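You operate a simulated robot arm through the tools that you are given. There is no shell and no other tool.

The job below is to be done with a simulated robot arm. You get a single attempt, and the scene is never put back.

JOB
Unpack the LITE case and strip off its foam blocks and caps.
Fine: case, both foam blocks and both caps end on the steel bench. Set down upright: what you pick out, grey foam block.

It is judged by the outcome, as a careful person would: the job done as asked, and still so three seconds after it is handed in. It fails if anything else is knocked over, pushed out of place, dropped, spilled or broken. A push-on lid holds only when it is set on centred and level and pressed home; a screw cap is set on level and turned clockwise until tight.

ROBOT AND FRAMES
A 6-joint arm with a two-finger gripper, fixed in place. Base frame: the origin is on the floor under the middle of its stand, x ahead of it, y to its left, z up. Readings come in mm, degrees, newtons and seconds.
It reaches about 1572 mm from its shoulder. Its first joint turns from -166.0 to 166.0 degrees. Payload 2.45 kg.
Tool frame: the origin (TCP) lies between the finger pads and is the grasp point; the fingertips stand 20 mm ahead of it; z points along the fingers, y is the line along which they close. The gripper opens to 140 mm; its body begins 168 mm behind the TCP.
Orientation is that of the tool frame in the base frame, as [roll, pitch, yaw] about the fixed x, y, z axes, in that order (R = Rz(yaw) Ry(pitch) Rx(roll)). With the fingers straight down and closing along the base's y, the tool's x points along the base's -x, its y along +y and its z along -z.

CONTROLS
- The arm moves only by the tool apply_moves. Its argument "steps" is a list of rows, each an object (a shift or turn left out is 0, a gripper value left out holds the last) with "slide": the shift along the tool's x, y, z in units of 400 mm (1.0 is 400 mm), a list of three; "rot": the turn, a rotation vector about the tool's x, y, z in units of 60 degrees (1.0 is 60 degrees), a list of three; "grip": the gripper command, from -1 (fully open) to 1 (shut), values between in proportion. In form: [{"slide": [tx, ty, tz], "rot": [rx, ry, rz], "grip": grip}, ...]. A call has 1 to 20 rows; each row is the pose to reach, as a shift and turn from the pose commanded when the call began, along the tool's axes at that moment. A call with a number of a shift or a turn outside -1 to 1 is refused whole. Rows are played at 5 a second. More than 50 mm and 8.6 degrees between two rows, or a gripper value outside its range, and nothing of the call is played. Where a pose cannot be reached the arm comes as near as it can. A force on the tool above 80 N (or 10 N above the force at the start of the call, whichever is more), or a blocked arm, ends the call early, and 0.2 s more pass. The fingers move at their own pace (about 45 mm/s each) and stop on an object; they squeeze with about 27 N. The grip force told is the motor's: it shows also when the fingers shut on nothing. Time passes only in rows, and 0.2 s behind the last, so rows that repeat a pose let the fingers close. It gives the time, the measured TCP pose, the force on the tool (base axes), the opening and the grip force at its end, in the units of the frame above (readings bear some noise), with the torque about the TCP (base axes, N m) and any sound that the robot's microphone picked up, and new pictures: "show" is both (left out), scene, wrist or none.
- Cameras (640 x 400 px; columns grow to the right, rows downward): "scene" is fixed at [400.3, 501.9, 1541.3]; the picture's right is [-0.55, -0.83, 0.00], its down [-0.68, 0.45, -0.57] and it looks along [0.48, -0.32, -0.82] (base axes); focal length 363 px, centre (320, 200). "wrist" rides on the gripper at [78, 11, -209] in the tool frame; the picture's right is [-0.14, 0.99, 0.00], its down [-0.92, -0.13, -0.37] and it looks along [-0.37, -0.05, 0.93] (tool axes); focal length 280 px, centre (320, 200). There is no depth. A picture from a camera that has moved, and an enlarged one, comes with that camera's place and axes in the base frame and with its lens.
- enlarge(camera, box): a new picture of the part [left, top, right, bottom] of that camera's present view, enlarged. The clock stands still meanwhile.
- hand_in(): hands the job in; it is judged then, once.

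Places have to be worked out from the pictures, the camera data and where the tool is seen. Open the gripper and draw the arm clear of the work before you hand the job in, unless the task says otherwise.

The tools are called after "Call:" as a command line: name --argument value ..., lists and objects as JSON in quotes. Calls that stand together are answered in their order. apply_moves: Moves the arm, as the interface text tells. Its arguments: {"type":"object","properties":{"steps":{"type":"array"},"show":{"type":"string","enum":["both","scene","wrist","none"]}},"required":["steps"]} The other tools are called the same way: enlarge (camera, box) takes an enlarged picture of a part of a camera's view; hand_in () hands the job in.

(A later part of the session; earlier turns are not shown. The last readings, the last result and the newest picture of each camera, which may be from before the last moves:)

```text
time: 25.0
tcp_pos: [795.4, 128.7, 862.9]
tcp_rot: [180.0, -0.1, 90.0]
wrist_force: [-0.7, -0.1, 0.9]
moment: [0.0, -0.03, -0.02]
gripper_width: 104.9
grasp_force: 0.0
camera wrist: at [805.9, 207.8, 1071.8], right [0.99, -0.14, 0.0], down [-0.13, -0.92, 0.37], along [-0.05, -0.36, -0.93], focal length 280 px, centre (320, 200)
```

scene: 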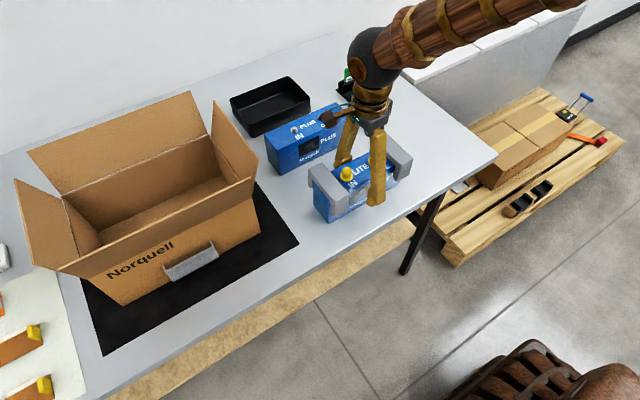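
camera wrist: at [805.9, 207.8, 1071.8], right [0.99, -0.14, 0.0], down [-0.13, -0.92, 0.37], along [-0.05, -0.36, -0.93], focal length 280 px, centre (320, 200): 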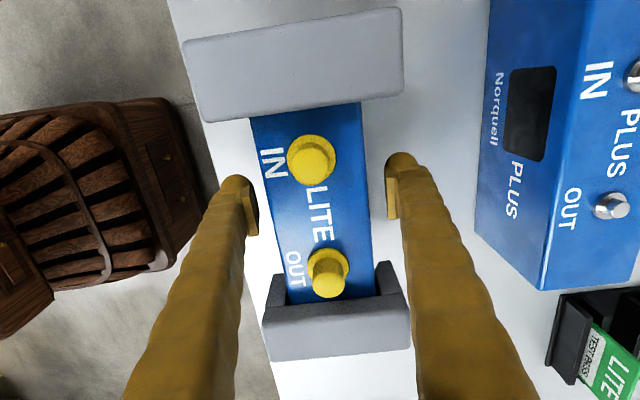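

The case now stands on the bench around (795, 129), with foam centres near y≈218 (+y) and y≈78 (−y) and foam tops near z≈915. I back straight up, shift over the +y foam and open fully.

Call:
apply_moves --steps '[{"slide": [0, 0, -0.05], "grip": -0.5}, {"slide": [0, 0, -0.12], "grip": -0.5}, {"slide": [0, 0, -0.22], "grip": -0.6}, {"slide": [0, 0, -0.32], "grip": -0.8}, {"slide": [0.1, 0, -0.32], "grip": -1}, {"slide": [0.2, 0, -0.32], "grip": -1}, {"slide": [0.224, 0, -0.32], "grip": -1}, {"slide": [0.224, 0, -0.32], "grip": -1}]' --show "both"

```text
time: 26.8
tcp_pos: [794.1, 219.1, 990.7]
tcp_rot: [179.9, 0.0, 90.0]
wrist_force: [0.1, 0.0, 0.5]
moment: [-0.01, 0.0, 0.04]
gripper_width: 139.9
grasp_force: 0.1
camera wrist: at [805.4, 297.6, 1199.8], right [0.99, -0.14, 0.0], down [-0.13, -0.92, 0.37], along [-0.05, -0.36, -0.93], focal length 280 px, centre (320, 200)
```

scene: 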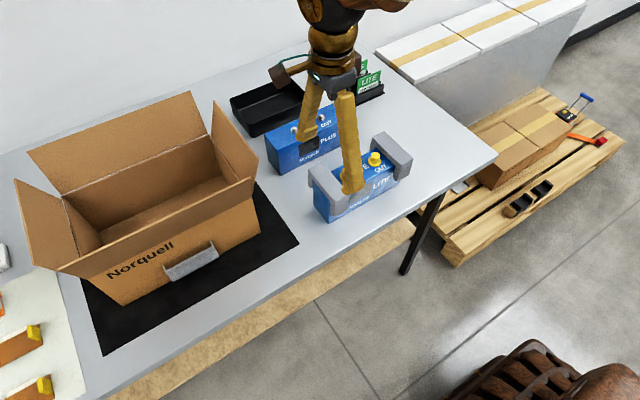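
wrist: 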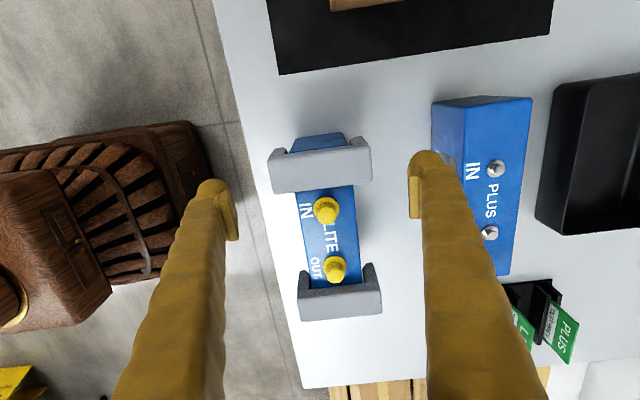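

The +y foam is below me, and some blue shows beyond its outer side. I enlarge it to see how the foam wraps the case end.

Call:
enlarge --camera "wrist" --box '[250, 110, 410, 210]'

Call:
enlarge --camera "wrist" --box '[270, 180, 430, 330]'

Call:
enlarge --camera "scene" --box '[290, 90, 430, 240]'

```text
4.00 times, centred on (330, 160) of wrist
camera zoom: at [805.4, 297.6, 1199.8], right [0.99, -0.14, 0.0], down [-0.13, -0.92, 0.37], along [-0.05, -0.36, -0.93], focal length 1122 px, centre (280, 360)
```

zoom: 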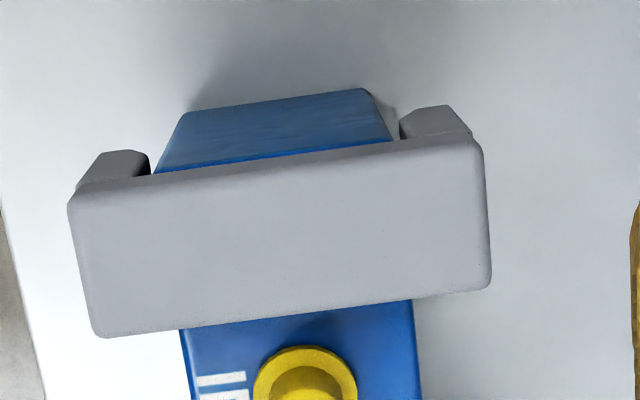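

```text
2.67 times, centred on (350, 255) of wrist
camera zoom: at [805.4, 297.6, 1199.8], right [0.99, -0.14, 0.0], down [-0.13, -0.92, 0.37], along [-0.05, -0.36, -0.93], focal length 748 px, centre (240, 53)
```

zoom: 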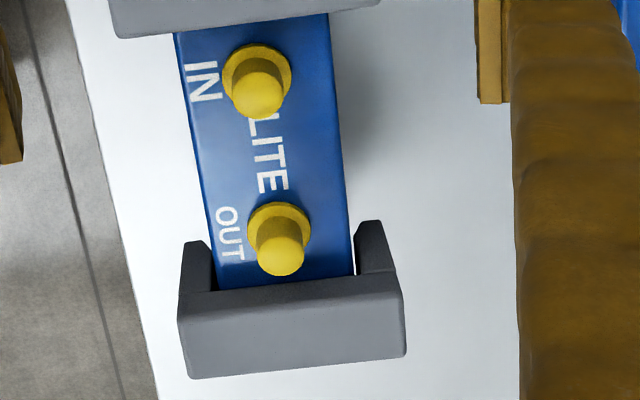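

```text
2.67 times, centred on (360, 165) of scene
camera zoom: at [400.3, 501.9, 1541.3], right [-0.55, -0.83, 0.0], down [-0.68, 0.45, -0.57], along [0.48, -0.32, -0.82], focal length 969 px, centre (213, 293)
```

zoom: 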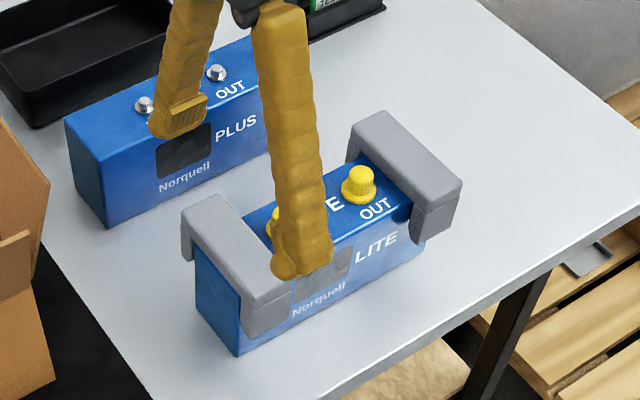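

The foam blocks are inverted-U saddles that just straddle the case, so they lift straight off and stand on their legs. The +y block measures x 742–849, y 199–238, directly under the TCP. I lower to z≈900 around it.

Call:
apply_moves --steps '[{"slide": [0, 0, 0.06], "grip": -1}, {"slide": [0, 0, 0.12], "grip": -1}, {"slide": [0, 0, 0.17], "grip": -1}, {"slide": [0, 0, 0.21], "grip": -1}, {"slide": [0, 0, 0.227], "grip": -1}, {"slide": [0, 0, 0.227], "grip": -1}]' --show "both"

```text
time: 28.2
tcp_pos: [793.8, 218.5, 900.7]
tcp_rot: [-179.9, -0.1, 90.0]
wrist_force: [0.2, -1.1, -0.5]
moment: [0.01, 0.0, 0.03]
gripper_width: 140.2
grasp_force: 0.1
camera wrist: at [805.6, 297.8, 1108.9], right [0.99, -0.14, 0.0], down [-0.13, -0.92, 0.37], along [-0.05, -0.36, -0.93], focal length 280 px, centre (320, 200)
```

scene: 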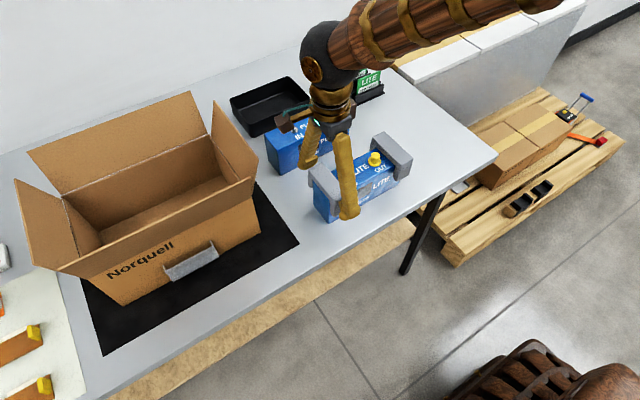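
wrist: 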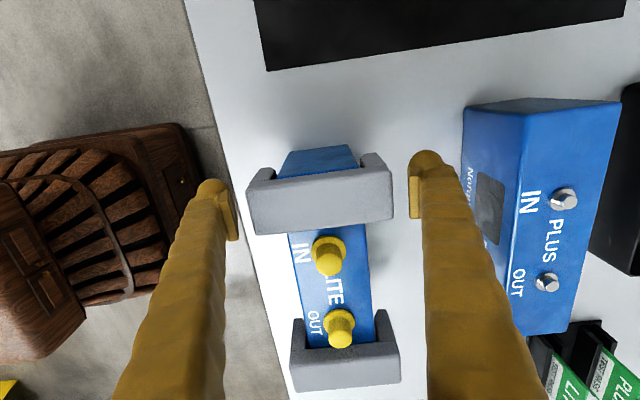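

The fingers sit either side of the +y foam without touching anything. I close on it gradually and let the grip build.

Call:
apply_moves --steps '[{"slide": [0, 0, 0], "grip": -0.7}, {"slide": [0, 0, 0], "grip": -0.5}, {"slide": [0, 0, 0], "grip": 0}, {"slide": [0, 0, 0], "grip": 1}, {"slide": [0, 0, 0], "grip": 1}, {"slide": [0, 0, 0], "grip": 1}]' --show "wrist"

```text
time: 29.6
tcp_pos: [794.7, 219.3, 900.0]
tcp_rot: [-179.9, -0.1, 90.0]
wrist_force: [0.7, 1.1, 2.7]
moment: [-0.03, 0.03, 0.03]
gripper_width: 114.3
grasp_force: 27.1
camera wrist: at [805.6, 297.9, 1109.2], right [0.99, -0.14, 0.0], down [-0.13, -0.92, 0.37], along [-0.05, -0.36, -0.93], focal length 280 px, centre (320, 200)
```

wrist: 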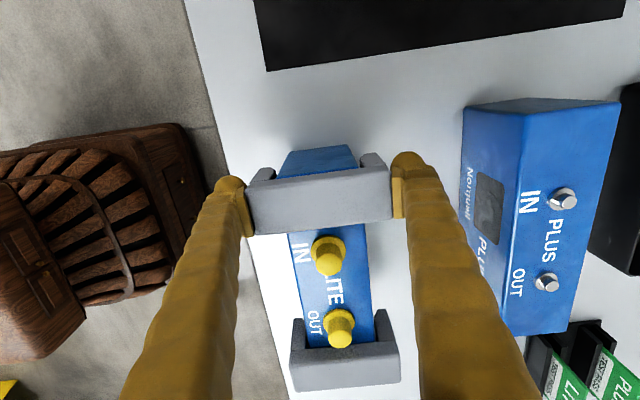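

Gripped at 114 mm with 27 N. I lift just a few millimetres and read the pull force and what the case does.

Call:
apply_moves --steps '[{"slide": [0, 0, -0.004], "grip": 1}, {"slide": [0, 0, -0.008], "grip": 1}, {"slide": [0, 0, -0.008], "grip": 1}]' --show "both"

```text
time: 30.4
tcp_pos: [794.9, 218.8, 904.2]
tcp_rot: [180.0, 0.0, 90.1]
wrist_force: [-0.4, -0.3, -1.0]
moment: [0.0, -0.01, 0.02]
gripper_width: 114.1
grasp_force: 27.3
camera wrist: at [805.7, 297.6, 1112.5], right [0.99, -0.14, 0.0], down [-0.13, -0.92, 0.37], along [-0.05, -0.36, -0.93], focal length 280 px, centre (320, 200)
```

scene: 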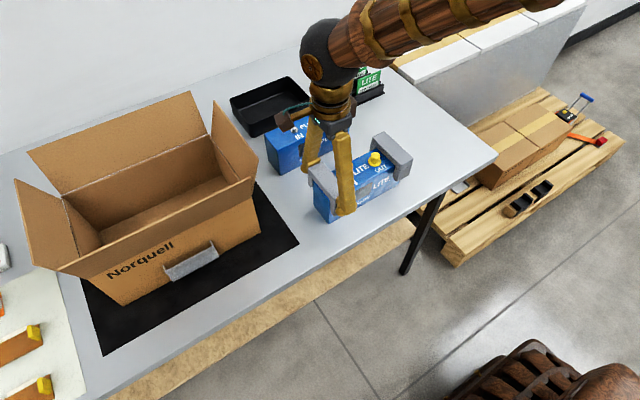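
wrist: 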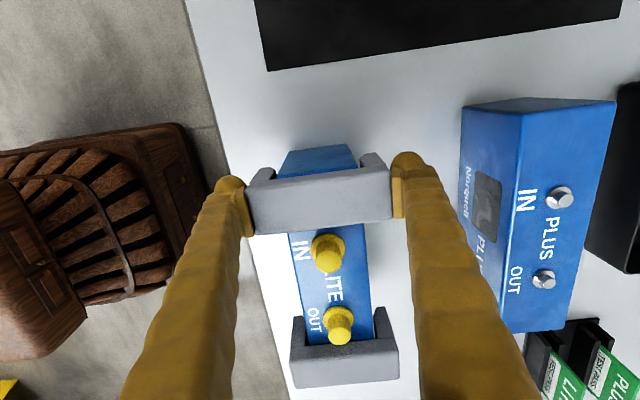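

Only about 1 N of pull, so the foam seems to slide up freely. I lift another 15 mm and look for any movement of the case.

Call:
apply_moves --steps '[{"slide": [0, 0, -0.01], "grip": 1}, {"slide": [0, 0, -0.02], "grip": 1}, {"slide": [0, 0, -0.03], "grip": 1}, {"slide": [0, 0, -0.04], "grip": 1}, {"slide": [0, 0, -0.04], "grip": 1}]' --show "both"

Call:
enlarge --camera "scene" --box '[290, 90, 430, 240]'

Call:
enlarge --camera "wrist" --box '[220, 120, 420, 245]'

```text
time: 31.6
tcp_pos: [796.6, 220.4, 920.8]
tcp_rot: [180.0, 0.1, 90.0]
wrist_force: [-0.5, 0.3, -0.9]
moment: [0.03, 0.01, 0.02]
gripper_width: 114.1
grasp_force: 26.6
camera wrist: at [805.7, 297.9, 1128.3], right [0.99, -0.14, 0.0], down [-0.13, -0.92, 0.37], along [-0.05, -0.36, -0.93], focal length 280 px, centre (320, 200)
```

scene: 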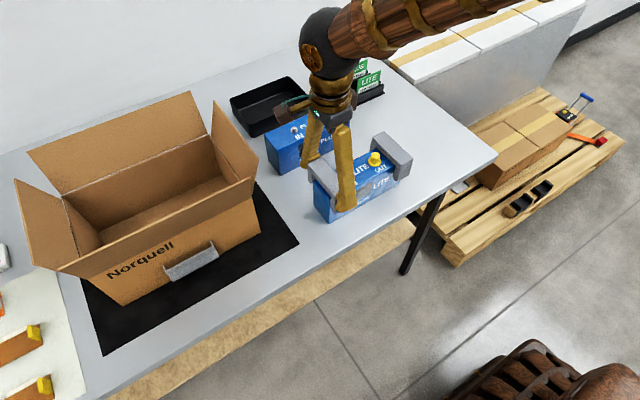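
wrist: 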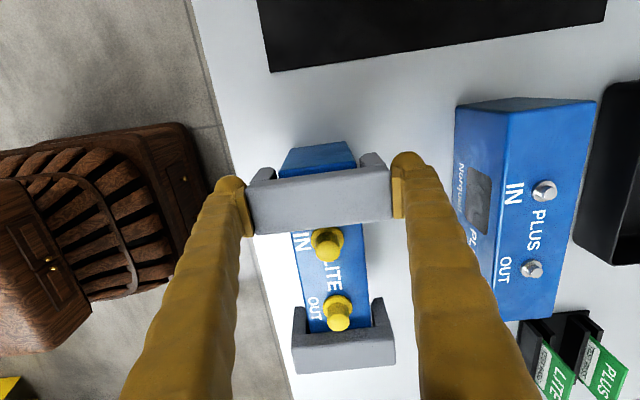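

```text
2.67 times, centred on (360, 165) of scene
camera zoom: at [400.3, 501.9, 1541.3], right [-0.55, -0.83, 0.0], down [-0.68, 0.45, -0.57], along [0.48, -0.32, -0.82], focal length 969 px, centre (213, 293)
```

zoom: 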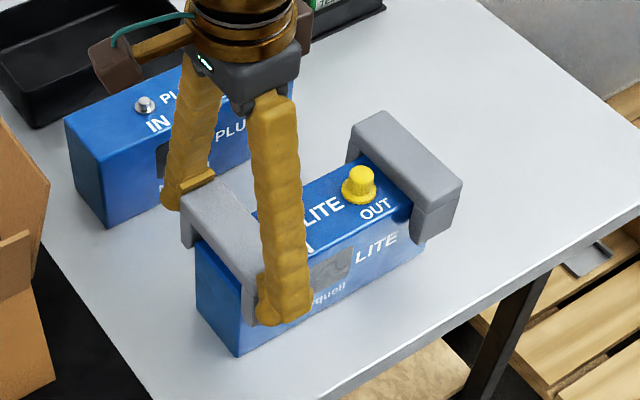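

```text
3.20 times, centred on (320, 182) of wrist
camera zoom: at [805.7, 297.9, 1128.3], right [0.99, -0.14, 0.0], down [-0.13, -0.92, 0.37], along [-0.05, -0.36, -0.93], focal length 897 px, centre (320, 256)
```

zoom: 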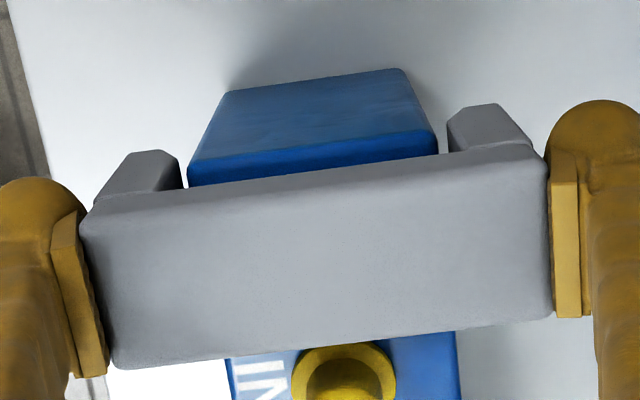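

The foam rises cleanly while the case stays put. The carton flap leaves little room for the gripper on the +y side, so I raise the block above the caps and carry it to free bench at about (800, −130).

Call:
apply_moves --steps '[{"slide": [0, 0, -0.06], "grip": 1}, {"slide": [0, 0, -0.14], "grip": 1}, {"slide": [0, 0, -0.22], "grip": 1}, {"slide": [-0.02, 0, -0.26], "grip": 1}, {"slide": [-0.08, 0.002, -0.26], "grip": 1}, {"slide": [-0.17, 0.004, -0.26], "grip": 1}, {"slide": [-0.27, 0.006, -0.26], "grip": 1}, {"slide": [-0.37, 0.008, -0.26], "grip": 1}, {"slide": [-0.47, 0.01, -0.26], "grip": 1}, {"slide": [-0.57, 0.01, -0.26], "grip": 1}, {"slide": [-0.67, 0.01, -0.26], "grip": 1}, {"slide": [-0.77, 0.01, -0.26], "grip": 1}, {"slide": [-0.84, 0.01, -0.26], "grip": 1}, {"slide": [-0.872, 0.01, -0.26], "grip": 1}, {"slide": [-0.872, 0.01, -0.26], "grip": 1}]' --show "both"

```text
time: 34.8
tcp_pos: [798.6, -129.8, 1024.2]
tcp_rot: [179.9, 0.0, 90.0]
wrist_force: [0.2, 0.3, 0.0]
moment: [0.01, -0.01, 0.0]
gripper_width: 113.8
grasp_force: 26.8
camera wrist: at [808.8, -51.4, 1232.5], right [0.99, -0.14, 0.0], down [-0.13, -0.92, 0.37], along [-0.05, -0.36, -0.93], focal length 280 px, centre (320, 200)
```

scene: 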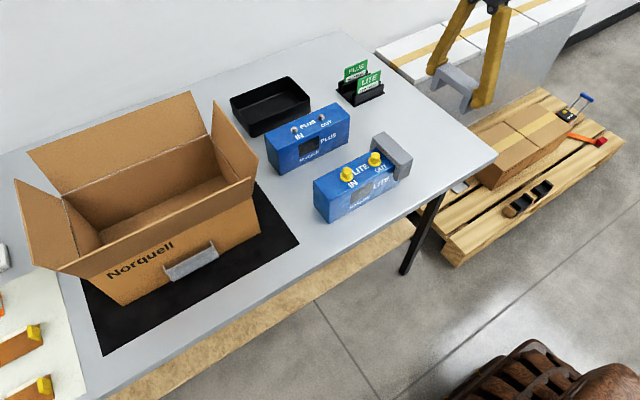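
wrist: 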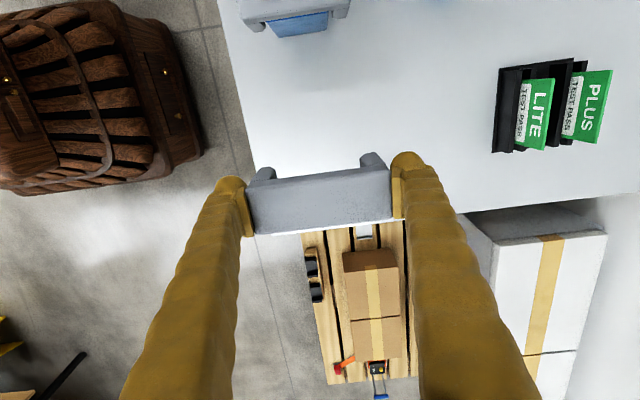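

The first foam block is over clear bench at (799, −130), and the case still stands undisturbed. I lower it to just above expected contact near TCP z≈863.

Call:
apply_moves --steps '[{"slide": [0, 0, 0.08], "grip": 1}, {"slide": [0, 0, 0.17], "grip": 1}, {"slide": [0, 0, 0.25], "grip": 1}, {"slide": [0, 0, 0.32], "grip": 1}, {"slide": [0, 0, 0.36], "grip": 1}, {"slide": [0, 0, 0.375], "grip": 1}, {"slide": [0, 0, 0.375], "grip": 1}]' --show "both"

```text
time: 36.4
tcp_pos: [800.5, -129.3, 874.5]
tcp_rot: [-179.8, -0.1, 90.0]
wrist_force: [0.4, -0.7, -0.3]
moment: [-0.02, 0.03, -0.04]
gripper_width: 113.5
grasp_force: 26.8
camera wrist: at [810.3, -51.0, 1082.5], right [0.99, -0.14, 0.0], down [-0.13, -0.92, 0.37], along [-0.05, -0.36, -0.93], focal length 280 px, centre (320, 200)
```

scene: 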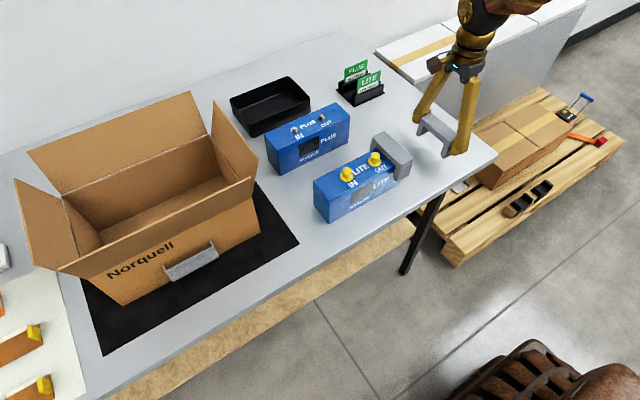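
wrist: 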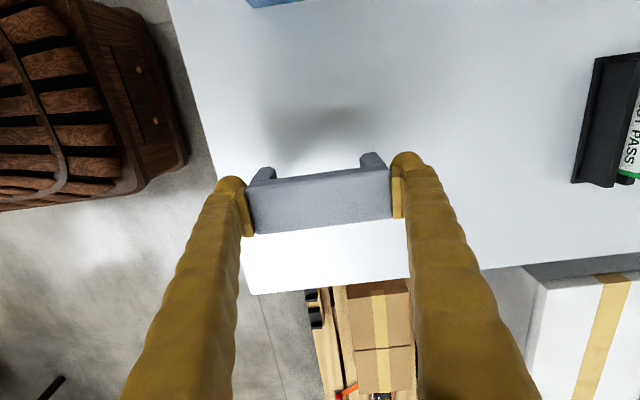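

Over clear bench. I lower in small steps and watch for contact.

Call:
apply_moves --steps '[{"slide": [0, 0, 0.005], "grip": 1}, {"slide": [0, 0, 0.01], "grip": 1}, {"slide": [0, 0, 0.01], "grip": 1}]' --show "none"

Call:
apply_moves --steps '[{"slide": [0, 0, 0.0025], "grip": 1}, {"slide": [0, 0, 0.005], "grip": 1}, {"slide": [0, 0, 0.005], "grip": 1}]' --show "scene"

```text
time: 37.2
tcp_pos: [800.0, -131.1, 869.8]
tcp_rot: [180.0, 0.0, 89.9]
wrist_force: [0.2, -0.1, 0.4]
moment: [-0.02, 0.01, -0.01]
gripper_width: 113.6
grasp_force: 27.0
```

```text
time: 38.0
tcp_pos: [799.5, -129.4, 867.1]
tcp_rot: [-180.0, 0.0, 90.0]
wrist_force: [0.2, 1.5, -1.3]
moment: [0.0, 0.01, -0.01]
gripper_width: 113.5
grasp_force: 27.3
```

scene: 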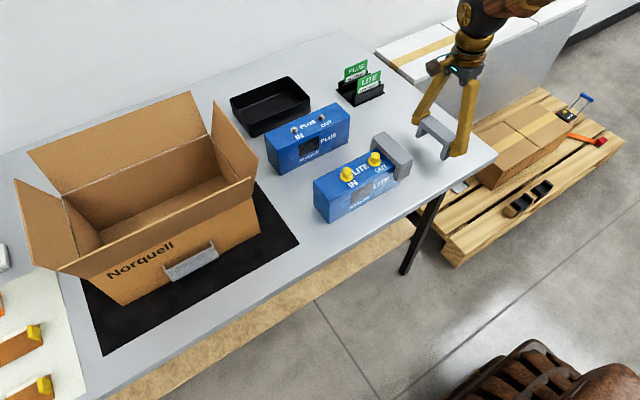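

No contact yet at z≈867. I carry on down in 2 mm steps.

Call:
apply_moves --steps '[{"slide": [0, 0, 0.0025], "grip": 1}, {"slide": [0, 0, 0.005], "grip": 1}, {"slide": [0, 0, 0.005], "grip": 1}]' --show "none"

Call:
enlarge --camera "scene" --box '[380, 80, 520, 200]'

```text
time: 38.8
tcp_pos: [799.2, -129.0, 866.3]
tcp_rot: [-180.0, 0.0, 90.0]
wrist_force: [0.1, 0.4, -0.1]
moment: [-0.01, 0.01, 0.0]
gripper_width: 113.3
grasp_force: 27.1
```

```text
3.33 times, centred on (450, 140) of scene
camera zoom: at [400.3, 501.9, 1541.3], right [-0.55, -0.83, 0.0], down [-0.68, 0.45, -0.57], along [0.48, -0.32, -0.82], focal length 1211 px, centre (-113, 400)
```

zoom: 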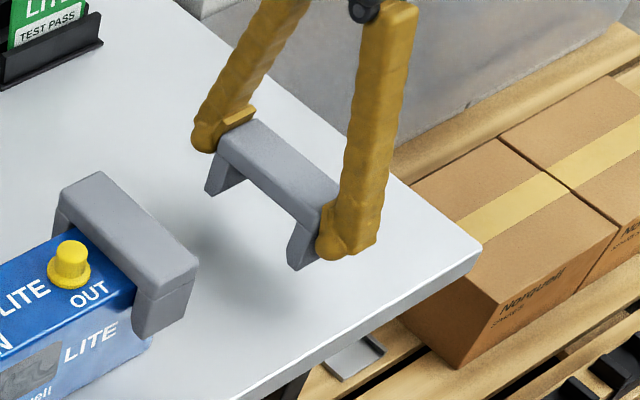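

The leg bottoms work out at z≈824, so contact should be only a few millimetres away. I keep stepping down.

Call:
apply_moves --steps '[{"slide": [0, 0, 0.0025], "grip": 1}, {"slide": [0, 0, 0.005], "grip": 1}, {"slide": [0, 0, 0.005], "grip": 1}]' --show "none"

Call:
apply_moves --steps '[{"slide": [0, 0, 0.0025], "grip": 1}, {"slide": [0, 0, 0.005], "grip": 1}, {"slide": [0, 0, 0.005], "grip": 1}]' --show "none"

```text
time: 39.6
tcp_pos: [798.2, -130.5, 862.8]
tcp_rot: [179.9, 0.2, 90.0]
wrist_force: [-0.2, -0.3, -0.1]
moment: [0.01, -0.02, -0.05]
gripper_width: 113.0
grasp_force: 27.0
```

```text
time: 40.4
tcp_pos: [800.1, -130.5, 860.2]
tcp_rot: [179.9, 0.1, 90.0]
wrist_force: [0.3, 0.0, 0.2]
moment: [-0.01, 0.01, 0.02]
gripper_width: 112.9
grasp_force: 26.9
```

Still no reaction at z≈860. I continue in the same small steps.

Call:
apply_moves --steps '[{"slide": [0, 0, 0.0025], "grip": 1}, {"slide": [0, 0, 0.005], "grip": 1}, {"slide": [0, 0, 0.005], "grip": 1}]' --show "none"

Call:
apply_moves --steps '[{"slide": [0, 0, 0.0025], "grip": 1}, {"slide": [0, 0, 0.005], "grip": 1}, {"slide": [0, 0, 0.005], "grip": 1}]' --show "scene"

Call:
enlarge --camera "scene" --box '[380, 80, 520, 200]'

```text
time: 41.2
tcp_pos: [799.9, -130.6, 860.1]
tcp_rot: [179.9, 0.0, 90.1]
wrist_force: [0.2, 0.0, -1.1]
moment: [0.01, 0.0, -0.03]
gripper_width: 112.7
grasp_force: 27.7
```

```text
time: 42.0
tcp_pos: [799.7, -129.9, 858.2]
tcp_rot: [179.9, -0.1, 89.9]
wrist_force: [0.2, -1.1, -1.0]
moment: [0.01, -0.01, 0.01]
gripper_width: 112.9
grasp_force: 27.8
```

scene: 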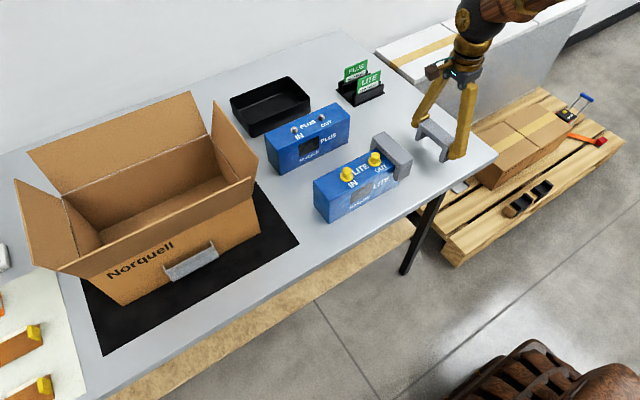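

```text
3.33 times, centred on (450, 140) of scene
camera zoom: at [400.3, 501.9, 1541.3], right [-0.55, -0.83, 0.0], down [-0.68, 0.45, -0.57], along [0.48, -0.32, -0.82], focal length 1211 px, centre (-113, 400)
```

zoom: 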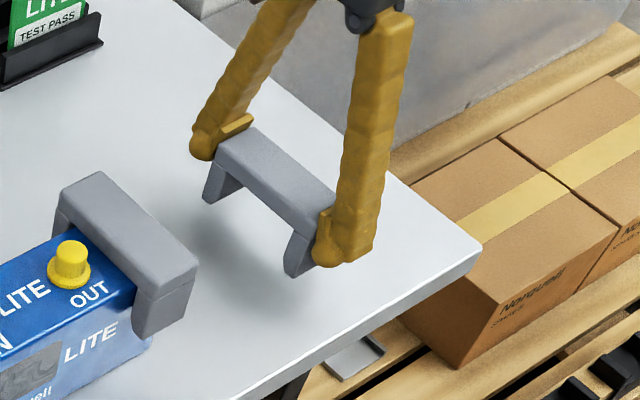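

The case's bottom corner in the scene view puts the bench nearer z≈807, so contact should come around TCP z≈850. I continue down.

Call:
apply_moves --steps '[{"slide": [0, 0, 0.0025], "grip": 1}, {"slide": [0, 0, 0.005], "grip": 1}, {"slide": [0, 0, 0.0075], "grip": 1}, {"slide": [0, 0, 0.0075], "grip": 1}]' --show "none"

Call:
apply_moves --steps '[{"slide": [0, 0, 0.0025], "grip": 1}, {"slide": [0, 0, 0.005], "grip": 1}, {"slide": [0, 0, 0.005], "grip": 1}]' --show "none"

```text
time: 43.0
tcp_pos: [799.3, -131.1, 854.6]
tcp_rot: [-179.9, -0.1, 90.0]
wrist_force: [-0.5, 0.6, -1.0]
moment: [-0.04, 0.03, 0.01]
gripper_width: 112.6
grasp_force: 26.7
```

```text
time: 43.8
tcp_pos: [799.7, -130.6, 853.9]
tcp_rot: [-180.0, -0.1, 90.1]
wrist_force: [-1.1, 0.2, -1.3]
moment: [0.01, -0.01, -0.01]
gripper_width: 112.4
grasp_force: 26.8
```

Still hanging at z≈853. I keep going gently.

Call:
apply_moves --steps '[{"slide": [0, 0, 0.0025], "grip": 1}, {"slide": [0, 0, 0.005], "grip": 1}, {"slide": [0, 0, 0.005], "grip": 1}]' --show "none"

Call:
apply_moves --steps '[{"slide": [0, 0, 0.0025], "grip": 1}, {"slide": [0, 0, 0.005], "grip": 1}, {"slide": [0, 0, 0.005], "grip": 1}]' --show "scene"

Call:
enlarge --camera "scene" --box '[380, 80, 520, 200]'

```text
time: 44.6
tcp_pos: [799.2, -129.8, 851.2]
tcp_rot: [-180.0, -0.1, 90.1]
wrist_force: [0.2, -0.5, 0.5]
moment: [-0.02, -0.02, 0.04]
gripper_width: 112.3
grasp_force: 26.7
```

```text
time: 45.4
tcp_pos: [799.7, -130.5, 848.3]
tcp_rot: [-180.0, 0.0, 90.0]
wrist_force: [0.0, 0.5, 0.2]
moment: [-0.02, -0.01, 0.04]
gripper_width: 112.4
grasp_force: 27.2
```

scene: 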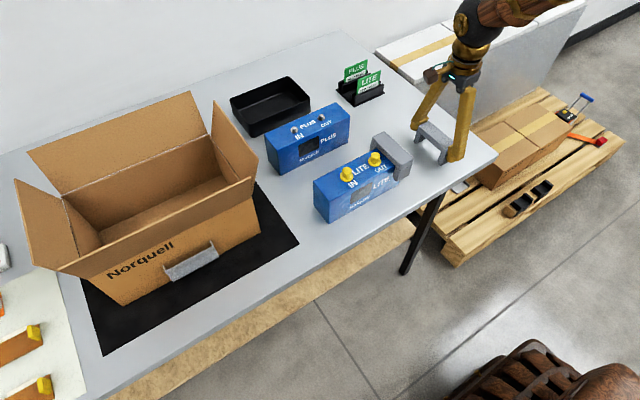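

```text
3.33 times, centred on (450, 140) of scene
camera zoom: at [400.3, 501.9, 1541.3], right [-0.55, -0.83, 0.0], down [-0.68, 0.45, -0.57], along [0.48, -0.32, -0.82], focal length 1211 px, centre (-113, 400)
```

zoom: 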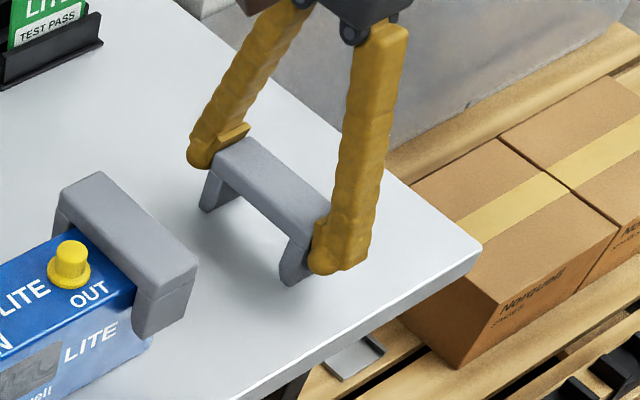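

The legs are nearly down now. I continue until the force shows contact.

Call:
apply_moves --steps '[{"slide": [0, 0, 0.0025], "grip": 1}, {"slide": [0, 0, 0.005], "grip": 1}, {"slide": [0, 0, 0.005], "grip": 1}]' --show "none"

Call:
apply_moves --steps '[{"slide": [0, 0, 0.0025], "grip": 1}, {"slide": [0, 0, 0.005], "grip": 1}, {"slide": [0, 0, 0.005], "grip": 1}]' --show "none"

```text
time: 46.2
tcp_pos: [799.4, -129.3, 846.5]
tcp_rot: [-180.0, 0.1, 90.0]
wrist_force: [0.6, -0.2, 0.4]
moment: [-0.04, 0.02, 0.01]
gripper_width: 112.5
grasp_force: 27.0
```

```text
time: 47.0
tcp_pos: [800.3, -129.2, 845.3]
tcp_rot: [179.9, 0.0, 90.1]
wrist_force: [-7.2, 7.8, 42.1]
moment: [0.2, 0.05, -0.18]
gripper_width: 112.2
grasp_force: 26.9
```

Contact at TCP z≈845 with 42 N, a little firm. I ease up slightly before opening.

Call:
apply_moves --steps '[{"slide": [0, 0, -0.002], "grip": 1}, {"slide": [0, 0, -0.002], "grip": 1}]' --show "none"

```text
time: 47.6
tcp_pos: [799.8, -129.6, 845.5]
tcp_rot: [-180.0, 0.0, 90.0]
wrist_force: [-1.7, 2.8, 29.0]
moment: [0.06, -0.25, 0.07]
gripper_width: 112.1
grasp_force: 26.9
```

Call:
apply_moves --steps '[{"slide": [0, 0, -0.003], "grip": 1}, {"slide": [0, 0, -0.003], "grip": 1}]' --show "none"

```text
time: 48.2
tcp_pos: [798.9, -130.1, 846.0]
tcp_rot: [-179.9, 0.0, 90.0]
wrist_force: [2.0, 1.4, 3.4]
moment: [0.03, -0.25, 0.1]
gripper_width: 112.6
grasp_force: 26.8
```

The contact force is down to about 3 N, so the block rests on the bench. I open slowly to full width and look.

Call:
apply_moves --steps '[{"slide": [0, 0, 0], "grip": -0.65}, {"slide": [0, 0, 0], "grip": -0.8}, {"slide": [0, 0, 0], "grip": -1}, {"slide": [0, 0, 0], "grip": -1}]' --show "both"

Call:
enlarge --camera "scene" --box '[380, 80, 520, 200]'

```text
time: 49.2
tcp_pos: [799.7, -130.5, 847.3]
tcp_rot: [-180.0, 0.0, 90.1]
wrist_force: [0.0, -0.2, 1.3]
moment: [0.02, 0.01, 0.02]
gripper_width: 139.7
grasp_force: 0.1
camera wrist: at [810.3, -51.7, 1055.1], right [0.99, -0.14, 0.0], down [-0.13, -0.92, 0.37], along [-0.05, -0.36, -0.93], focal length 280 px, centre (320, 200)
```

scene: 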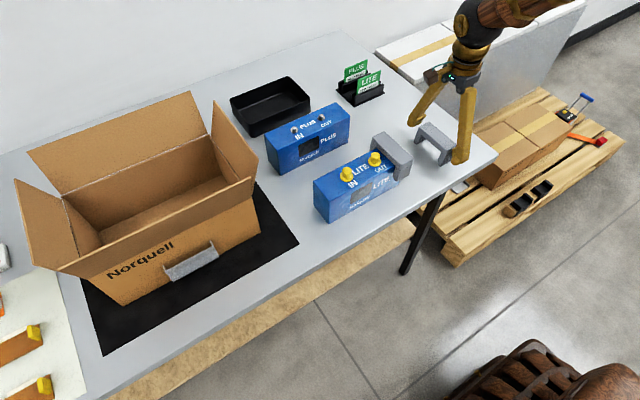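
wrist: 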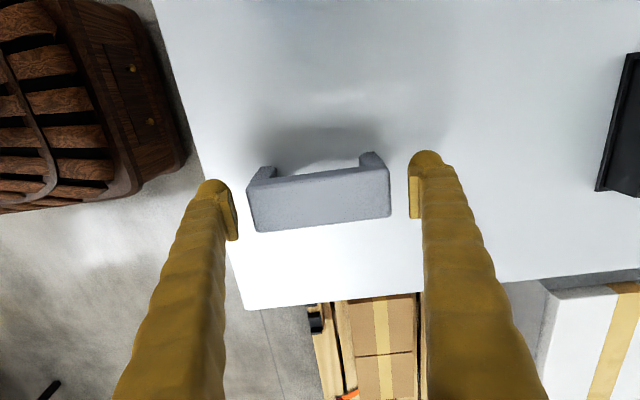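

```text
3.33 times, centred on (450, 140) of scene
camera zoom: at [400.3, 501.9, 1541.3], right [-0.55, -0.83, 0.0], down [-0.68, 0.45, -0.57], along [0.48, -0.32, -0.82], focal length 1211 px, centre (-113, 400)
```

zoom: 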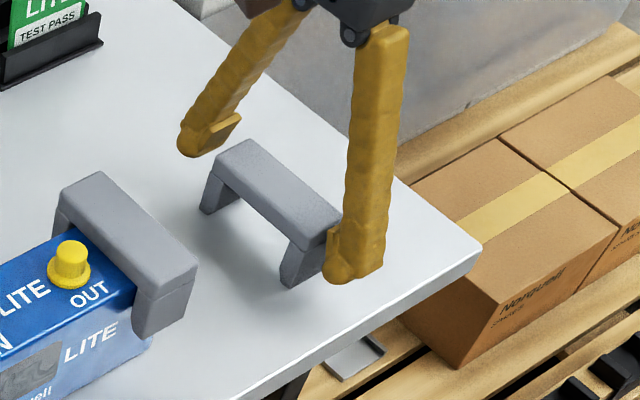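

The first foam block stands upright on its legs at about (800, −130). I back off upward and move over the −y foam on the case, which should be centred near (795, 39).

Call:
apply_moves --steps '[{"slide": [0, 0, -0.05], "grip": -1}, {"slide": [0, 0, -0.14], "grip": -1}, {"slide": [0, 0, -0.24], "grip": -1}, {"slide": [0, 0, -0.34], "grip": -1}, {"slide": [0.05, -0.003, -0.38], "grip": -1}, {"slide": [0.15, -0.006, -0.38], "grip": -1}, {"slide": [0.25, -0.01, -0.38], "grip": -1}, {"slide": [0.35, -0.0125, -0.38], "grip": -1}, {"slide": [0.42, -0.0125, -0.38], "grip": -1}, {"slide": [0.42, -0.0125, -0.38], "grip": -1}]' --show "both"

Call:
enlarge --camera "wrist" --box '[230, 0, 430, 210]'

```text
time: 51.4
tcp_pos: [796.1, 37.0, 998.4]
tcp_rot: [-180.0, 0.0, 90.0]
wrist_force: [0.7, 0.1, 0.4]
moment: [0.01, -0.01, -0.01]
gripper_width: 140.0
grasp_force: 0.1
camera wrist: at [807.0, 116.4, 1207.1], right [0.99, -0.14, 0.0], down [-0.13, -0.92, 0.37], along [-0.05, -0.36, -0.93], focal length 280 px, centre (320, 200)
```

scene: 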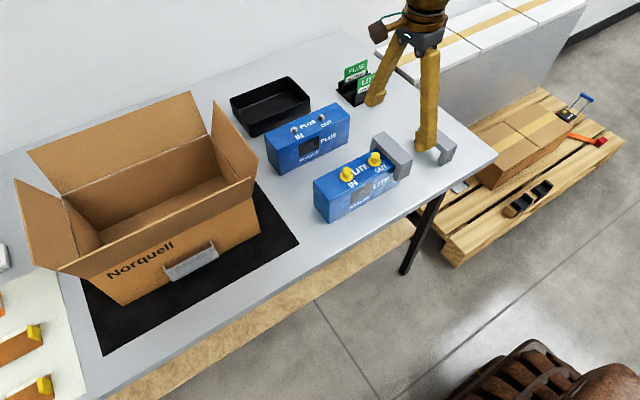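
wrist: 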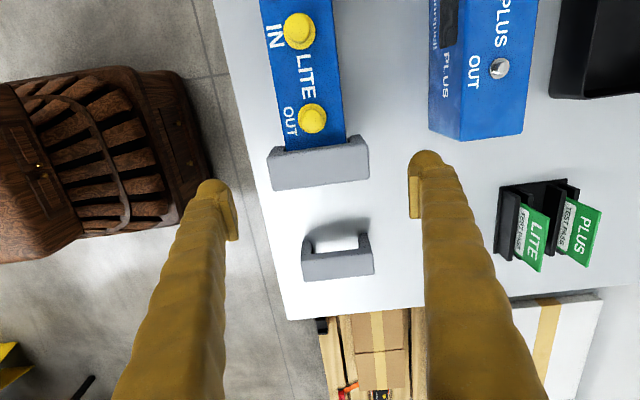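

```text
1.90 times, centred on (330, 105) of wrist
camera zoom: at [807.0, 116.4, 1207.1], right [0.99, -0.14, 0.0], down [-0.13, -0.92, 0.37], along [-0.05, -0.36, -0.93], focal length 534 px, centre (301, 381)
```

zoom: 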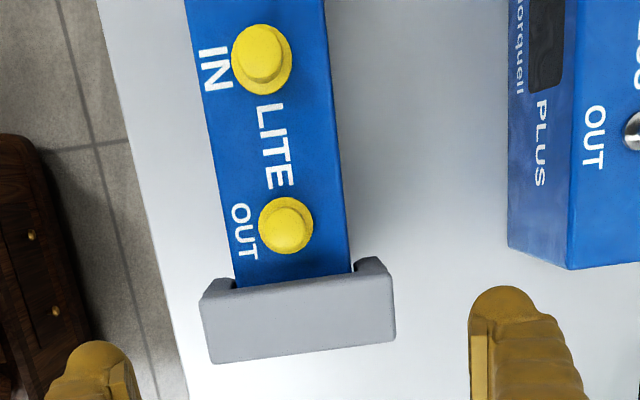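

The −y foam reads x 741–848, y 20–58, centred under the TCP, with clear space on both sides. I lower to z≈900 and close on it.

Call:
apply_moves --steps '[{"slide": [0.001, 0, 0.07], "grip": -1}, {"slide": [0.001, 0, 0.14], "grip": -1}, {"slide": [0.001, 0, 0.2], "grip": -1}, {"slide": [0.001, 0, 0.235], "grip": -1}, {"slide": [0.001, 0, 0.245], "grip": -1}, {"slide": [0.001, 0, 0.245], "grip": -1}]' --show "both"

```text
time: 52.8
tcp_pos: [793.8, 38.6, 900.6]
tcp_rot: [-179.9, 0.0, 90.0]
wrist_force: [-0.5, 0.3, -0.3]
moment: [-0.02, 0.02, 0.0]
gripper_width: 139.9
grasp_force: 0.0
camera wrist: at [805.3, 117.3, 1109.2], right [0.99, -0.14, 0.0], down [-0.13, -0.92, 0.37], along [-0.05, -0.36, -0.93], focal length 280 px, centre (320, 200)
```

scene: 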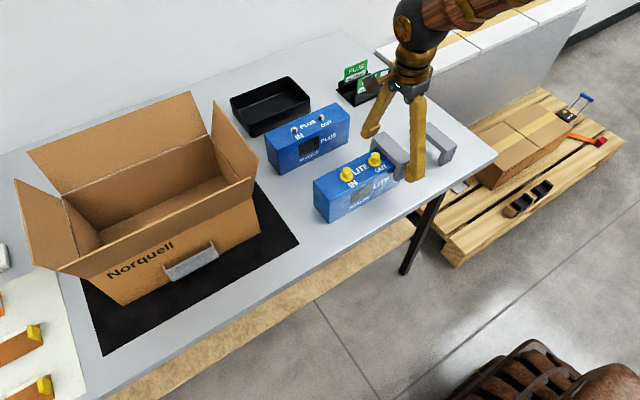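
wrist: 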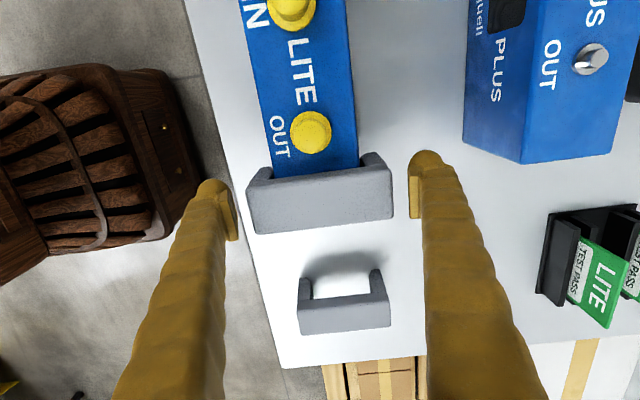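

The fingers straddle the −y foam with nothing touched. I close and then raise it a little to see whether it slides as easily as the first.

Call:
apply_moves --steps '[{"slide": [0, 0, 0], "grip": -0.7}, {"slide": [0, 0, 0], "grip": -0.5}, {"slide": [0, 0, 0], "grip": 0}, {"slide": [0, 0, 0], "grip": 1}, {"slide": [0, 0, 0], "grip": 1}, {"slide": [0, 0, 0], "grip": 1}]' --show "none"

Call:
apply_moves --steps '[{"slide": [0, 0, -0.004], "grip": 1}, {"slide": [0, 0, -0.01], "grip": 1}, {"slide": [0, 0, -0.02], "grip": 1}, {"slide": [0, 0, -0.03], "grip": 1}, {"slide": [0, 0, -0.03], "grip": 1}]' --show "both"

Call:
enlarge --camera "scene" --box '[290, 90, 470, 240]'

```text
time: 54.2
tcp_pos: [795.1, 38.3, 901.1]
tcp_rot: [-180.0, 0.0, 90.1]
wrist_force: [1.3, -0.2, 3.6]
moment: [-0.02, 0.03, -0.03]
gripper_width: 114.0
grasp_force: 27.1
```

```text
time: 55.4
tcp_pos: [795.7, 38.1, 913.5]
tcp_rot: [180.0, 0.1, 90.0]
wrist_force: [0.0, 0.0, 0.4]
moment: [0.0, -0.01, 0.01]
gripper_width: 113.8
grasp_force: 27.2
camera wrist: at [805.4, 117.2, 1121.8], right [0.99, -0.14, 0.0], down [-0.13, -0.92, 0.37], along [-0.05, -0.36, -0.93], focal length 280 px, centre (320, 200)
```

scene: 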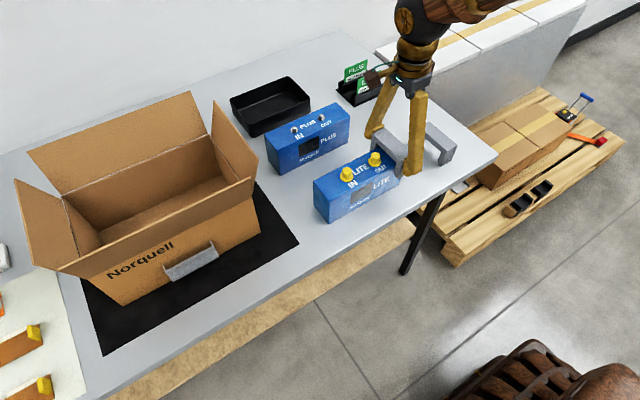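
wrist: 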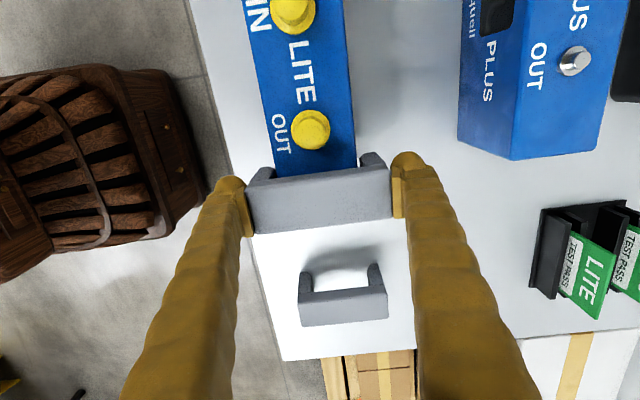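

```text
2.67 times, centred on (380, 165) of scene
camera zoom: at [400.3, 501.9, 1541.3], right [-0.55, -0.83, 0.0], down [-0.68, 0.45, -0.57], along [0.48, -0.32, -0.82], focal length 969 px, centre (160, 293)
```

zoom: 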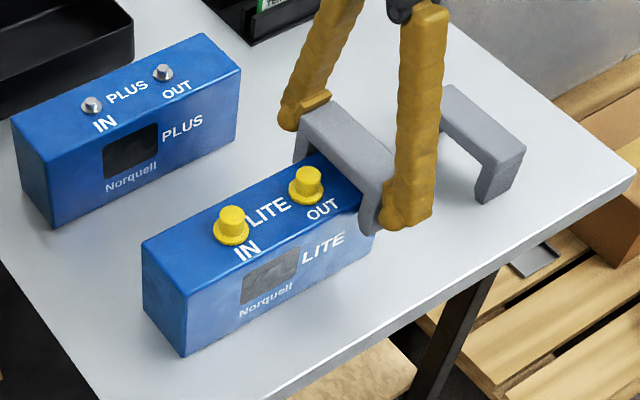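

The second foam slides up just as easily and the case stays put. I lift it clear and carry it to (800, −50), between the case and the first block.

Call:
apply_moves --steps '[{"slide": [0, 0, -0.05], "grip": 1}, {"slide": [0, 0, -0.12], "grip": 1}, {"slide": [0, 0, -0.18], "grip": 1}, {"slide": [-0.04, 0.003, -0.2], "grip": 1}, {"slide": [-0.1, 0.006, -0.2], "grip": 1}, {"slide": [-0.17, 0.01, -0.2], "grip": 1}, {"slide": [-0.22, 0.0125, -0.2], "grip": 1}, {"slide": [-0.22, 0.0125, -0.15], "grip": 1}, {"slide": [-0.22, 0.0125, -0.08], "grip": 1}, {"slide": [-0.22, 0.0125, 0], "grip": 1}, {"slide": [-0.22, 0.0125, 0.07], "grip": 1}, {"slide": [-0.22, 0.0125, 0.12], "grip": 1}, {"slide": [-0.22, 0.0125, 0.145], "grip": 1}, {"slide": [-0.22, 0.0125, 0.145], "grip": 1}]' --show "both"

```text
time: 58.4
tcp_pos: [799.2, -48.7, 854.6]
tcp_rot: [180.0, -0.1, 90.0]
wrist_force: [-0.6, -0.6, 0.2]
moment: [0.01, 0.0, 0.01]
gripper_width: 113.6
grasp_force: 27.1
camera wrist: at [809.9, 29.5, 1063.2], right [0.99, -0.14, 0.0], down [-0.13, -0.92, 0.37], along [-0.05, -0.36, -0.93], focal length 280 px, centre (320, 200)
```

scene: 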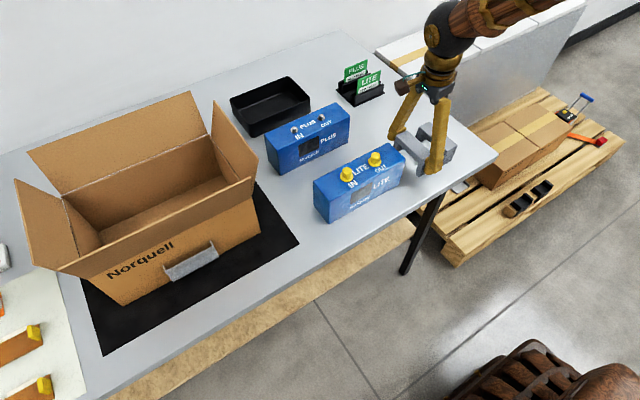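
wrist: 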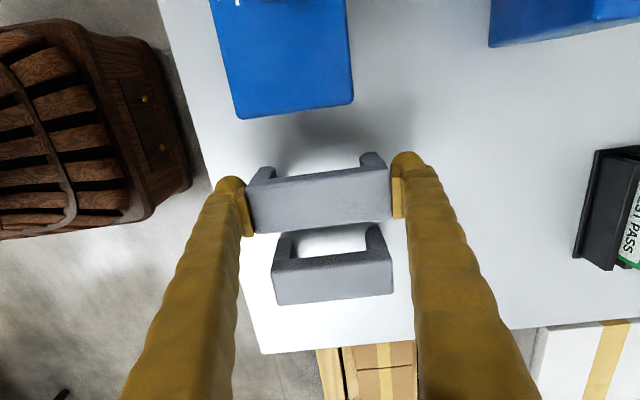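

It is poised above the bench, with expected contact near TCP z≈846. I lower in small steps.

Call:
apply_moves --steps '[{"slide": [0, 0, 0.005], "grip": 1}, {"slide": [0, 0, 0.01], "grip": 1}, {"slide": [0, 0, 0.014], "grip": 1}, {"slide": [0, 0, 0.014], "grip": 1}]' --show "none"

Call:
apply_moves --steps '[{"slide": [0, 0, 0.002], "grip": 1}, {"slide": [0, 0, 0.003], "grip": 1}, {"slide": [0, 0, 0.003], "grip": 1}]' --show "none"

```text
time: 59.4
tcp_pos: [800.1, -50.1, 849.9]
tcp_rot: [180.0, 0.0, 90.0]
wrist_force: [-0.2, 0.4, -0.1]
moment: [-0.01, -0.01, 0.01]
gripper_width: 113.3
grasp_force: 27.4
```

```text
time: 60.2
tcp_pos: [798.5, -49.9, 846.7]
tcp_rot: [179.9, 0.0, 90.0]
wrist_force: [0.2, -0.1, -1.5]
moment: [-0.01, -0.01, 0.02]
gripper_width: 113.4
grasp_force: 27.0
```

No contact yet; I take 1 mm more at a time.

Call:
apply_moves --steps '[{"slide": [0, 0, 0.0025], "grip": 1}, {"slide": [0, 0, 0.0025], "grip": 1}]' --show "none"

```text
time: 60.8
tcp_pos: [799.7, -48.9, 848.0]
tcp_rot: [180.0, 0.0, 90.0]
wrist_force: [0.1, -0.3, -1.0]
moment: [-0.01, 0.02, -0.01]
gripper_width: 113.3
grasp_force: 26.8
```

Call:
apply_moves --steps '[{"slide": [0, 0, 0.0025], "grip": 1}, {"slide": [0, 0, 0.0025], "grip": 1}]' --show "none"

```text
time: 61.4
tcp_pos: [799.6, -49.4, 846.6]
tcp_rot: [179.9, 0.0, 90.0]
wrist_force: [0.6, 0.6, -0.5]
moment: [0.02, -0.02, 0.03]
gripper_width: 113.0
grasp_force: 27.6
```

The load is still about zero at z≈846.5, so I take another millimetre.

Call:
apply_moves --steps '[{"slide": [0, 0, 0.0025], "grip": 1}, {"slide": [0, 0, 0.0025], "grip": 1}]' --show "none"

```text
time: 62.0
tcp_pos: [800.2, -49.6, 845.0]
tcp_rot: [-180.0, 0.0, 90.0]
wrist_force: [-0.6, 0.6, 0.0]
moment: [-0.02, 0.02, -0.01]
gripper_width: 113.1
grasp_force: 26.7
```

Call:
apply_moves --steps '[{"slide": [0, 0, 0.002], "grip": 1}, {"slide": [0, 0, 0.002], "grip": 1}]' --show "none"

```text
time: 62.6
tcp_pos: [799.0, -49.4, 844.8]
tcp_rot: [179.9, -0.1, 89.9]
wrist_force: [-1.9, -3.8, 9.2]
moment: [-0.07, -0.01, -0.02]
gripper_width: 113.2
grasp_force: 27.1
```

Contact with 9 N, so the second block is on the bench. I open gradually and check.

Call:
apply_moves --steps '[{"slide": [0, 0, -0.0005], "grip": -0.65}, {"slide": [0, 0, -0.0005], "grip": -0.8}, {"slide": [0, 0, -0.0005], "grip": -1}, {"slide": [0, 0, -0.0005], "grip": -1}]' --show "both"

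Call:
enlarge --camera "scene" --box '[290, 80, 510, 240]'

```text
time: 63.6
tcp_pos: [799.1, -49.9, 844.4]
tcp_rot: [-180.0, -0.1, 90.1]
wrist_force: [-0.7, 0.4, 0.1]
moment: [-0.01, -0.01, -0.04]
gripper_width: 139.9
grasp_force: 0.0
camera wrist: at [810.0, 29.5, 1053.3], right [0.99, -0.14, 0.0], down [-0.13, -0.92, 0.37], along [-0.05, -0.36, -0.93], focal length 280 px, centre (320, 200)
```

scene: 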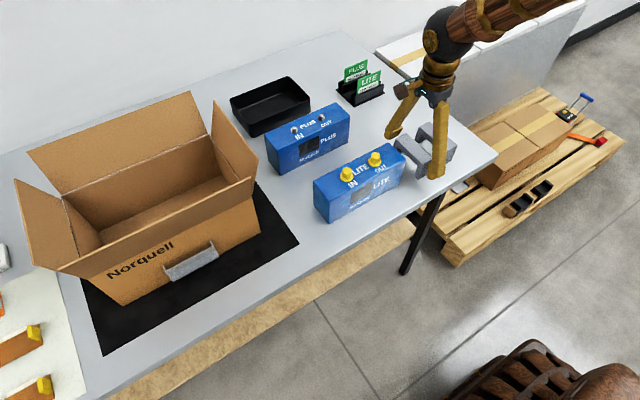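
wrist: 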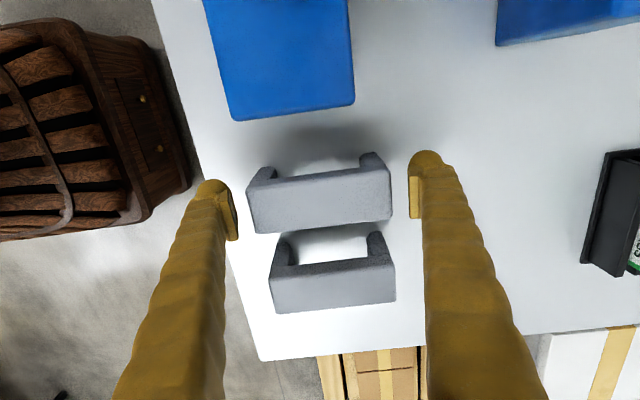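

```text
2.50 times, centred on (400, 160) of scene
camera zoom: at [400.3, 501.9, 1541.3], right [-0.55, -0.83, 0.0], down [-0.68, 0.45, -0.57], along [0.48, -0.32, -0.82], focal length 909 px, centre (120, 300)
```

zoom: 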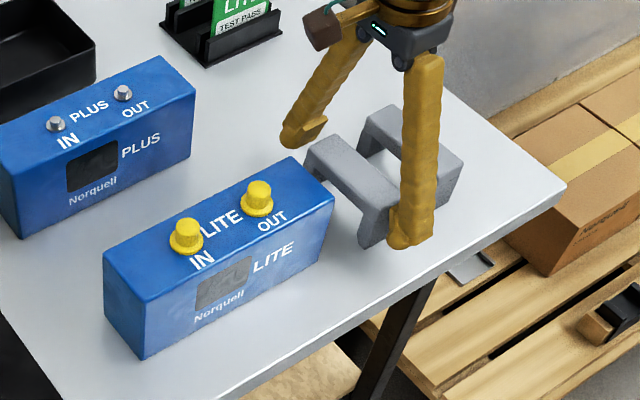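

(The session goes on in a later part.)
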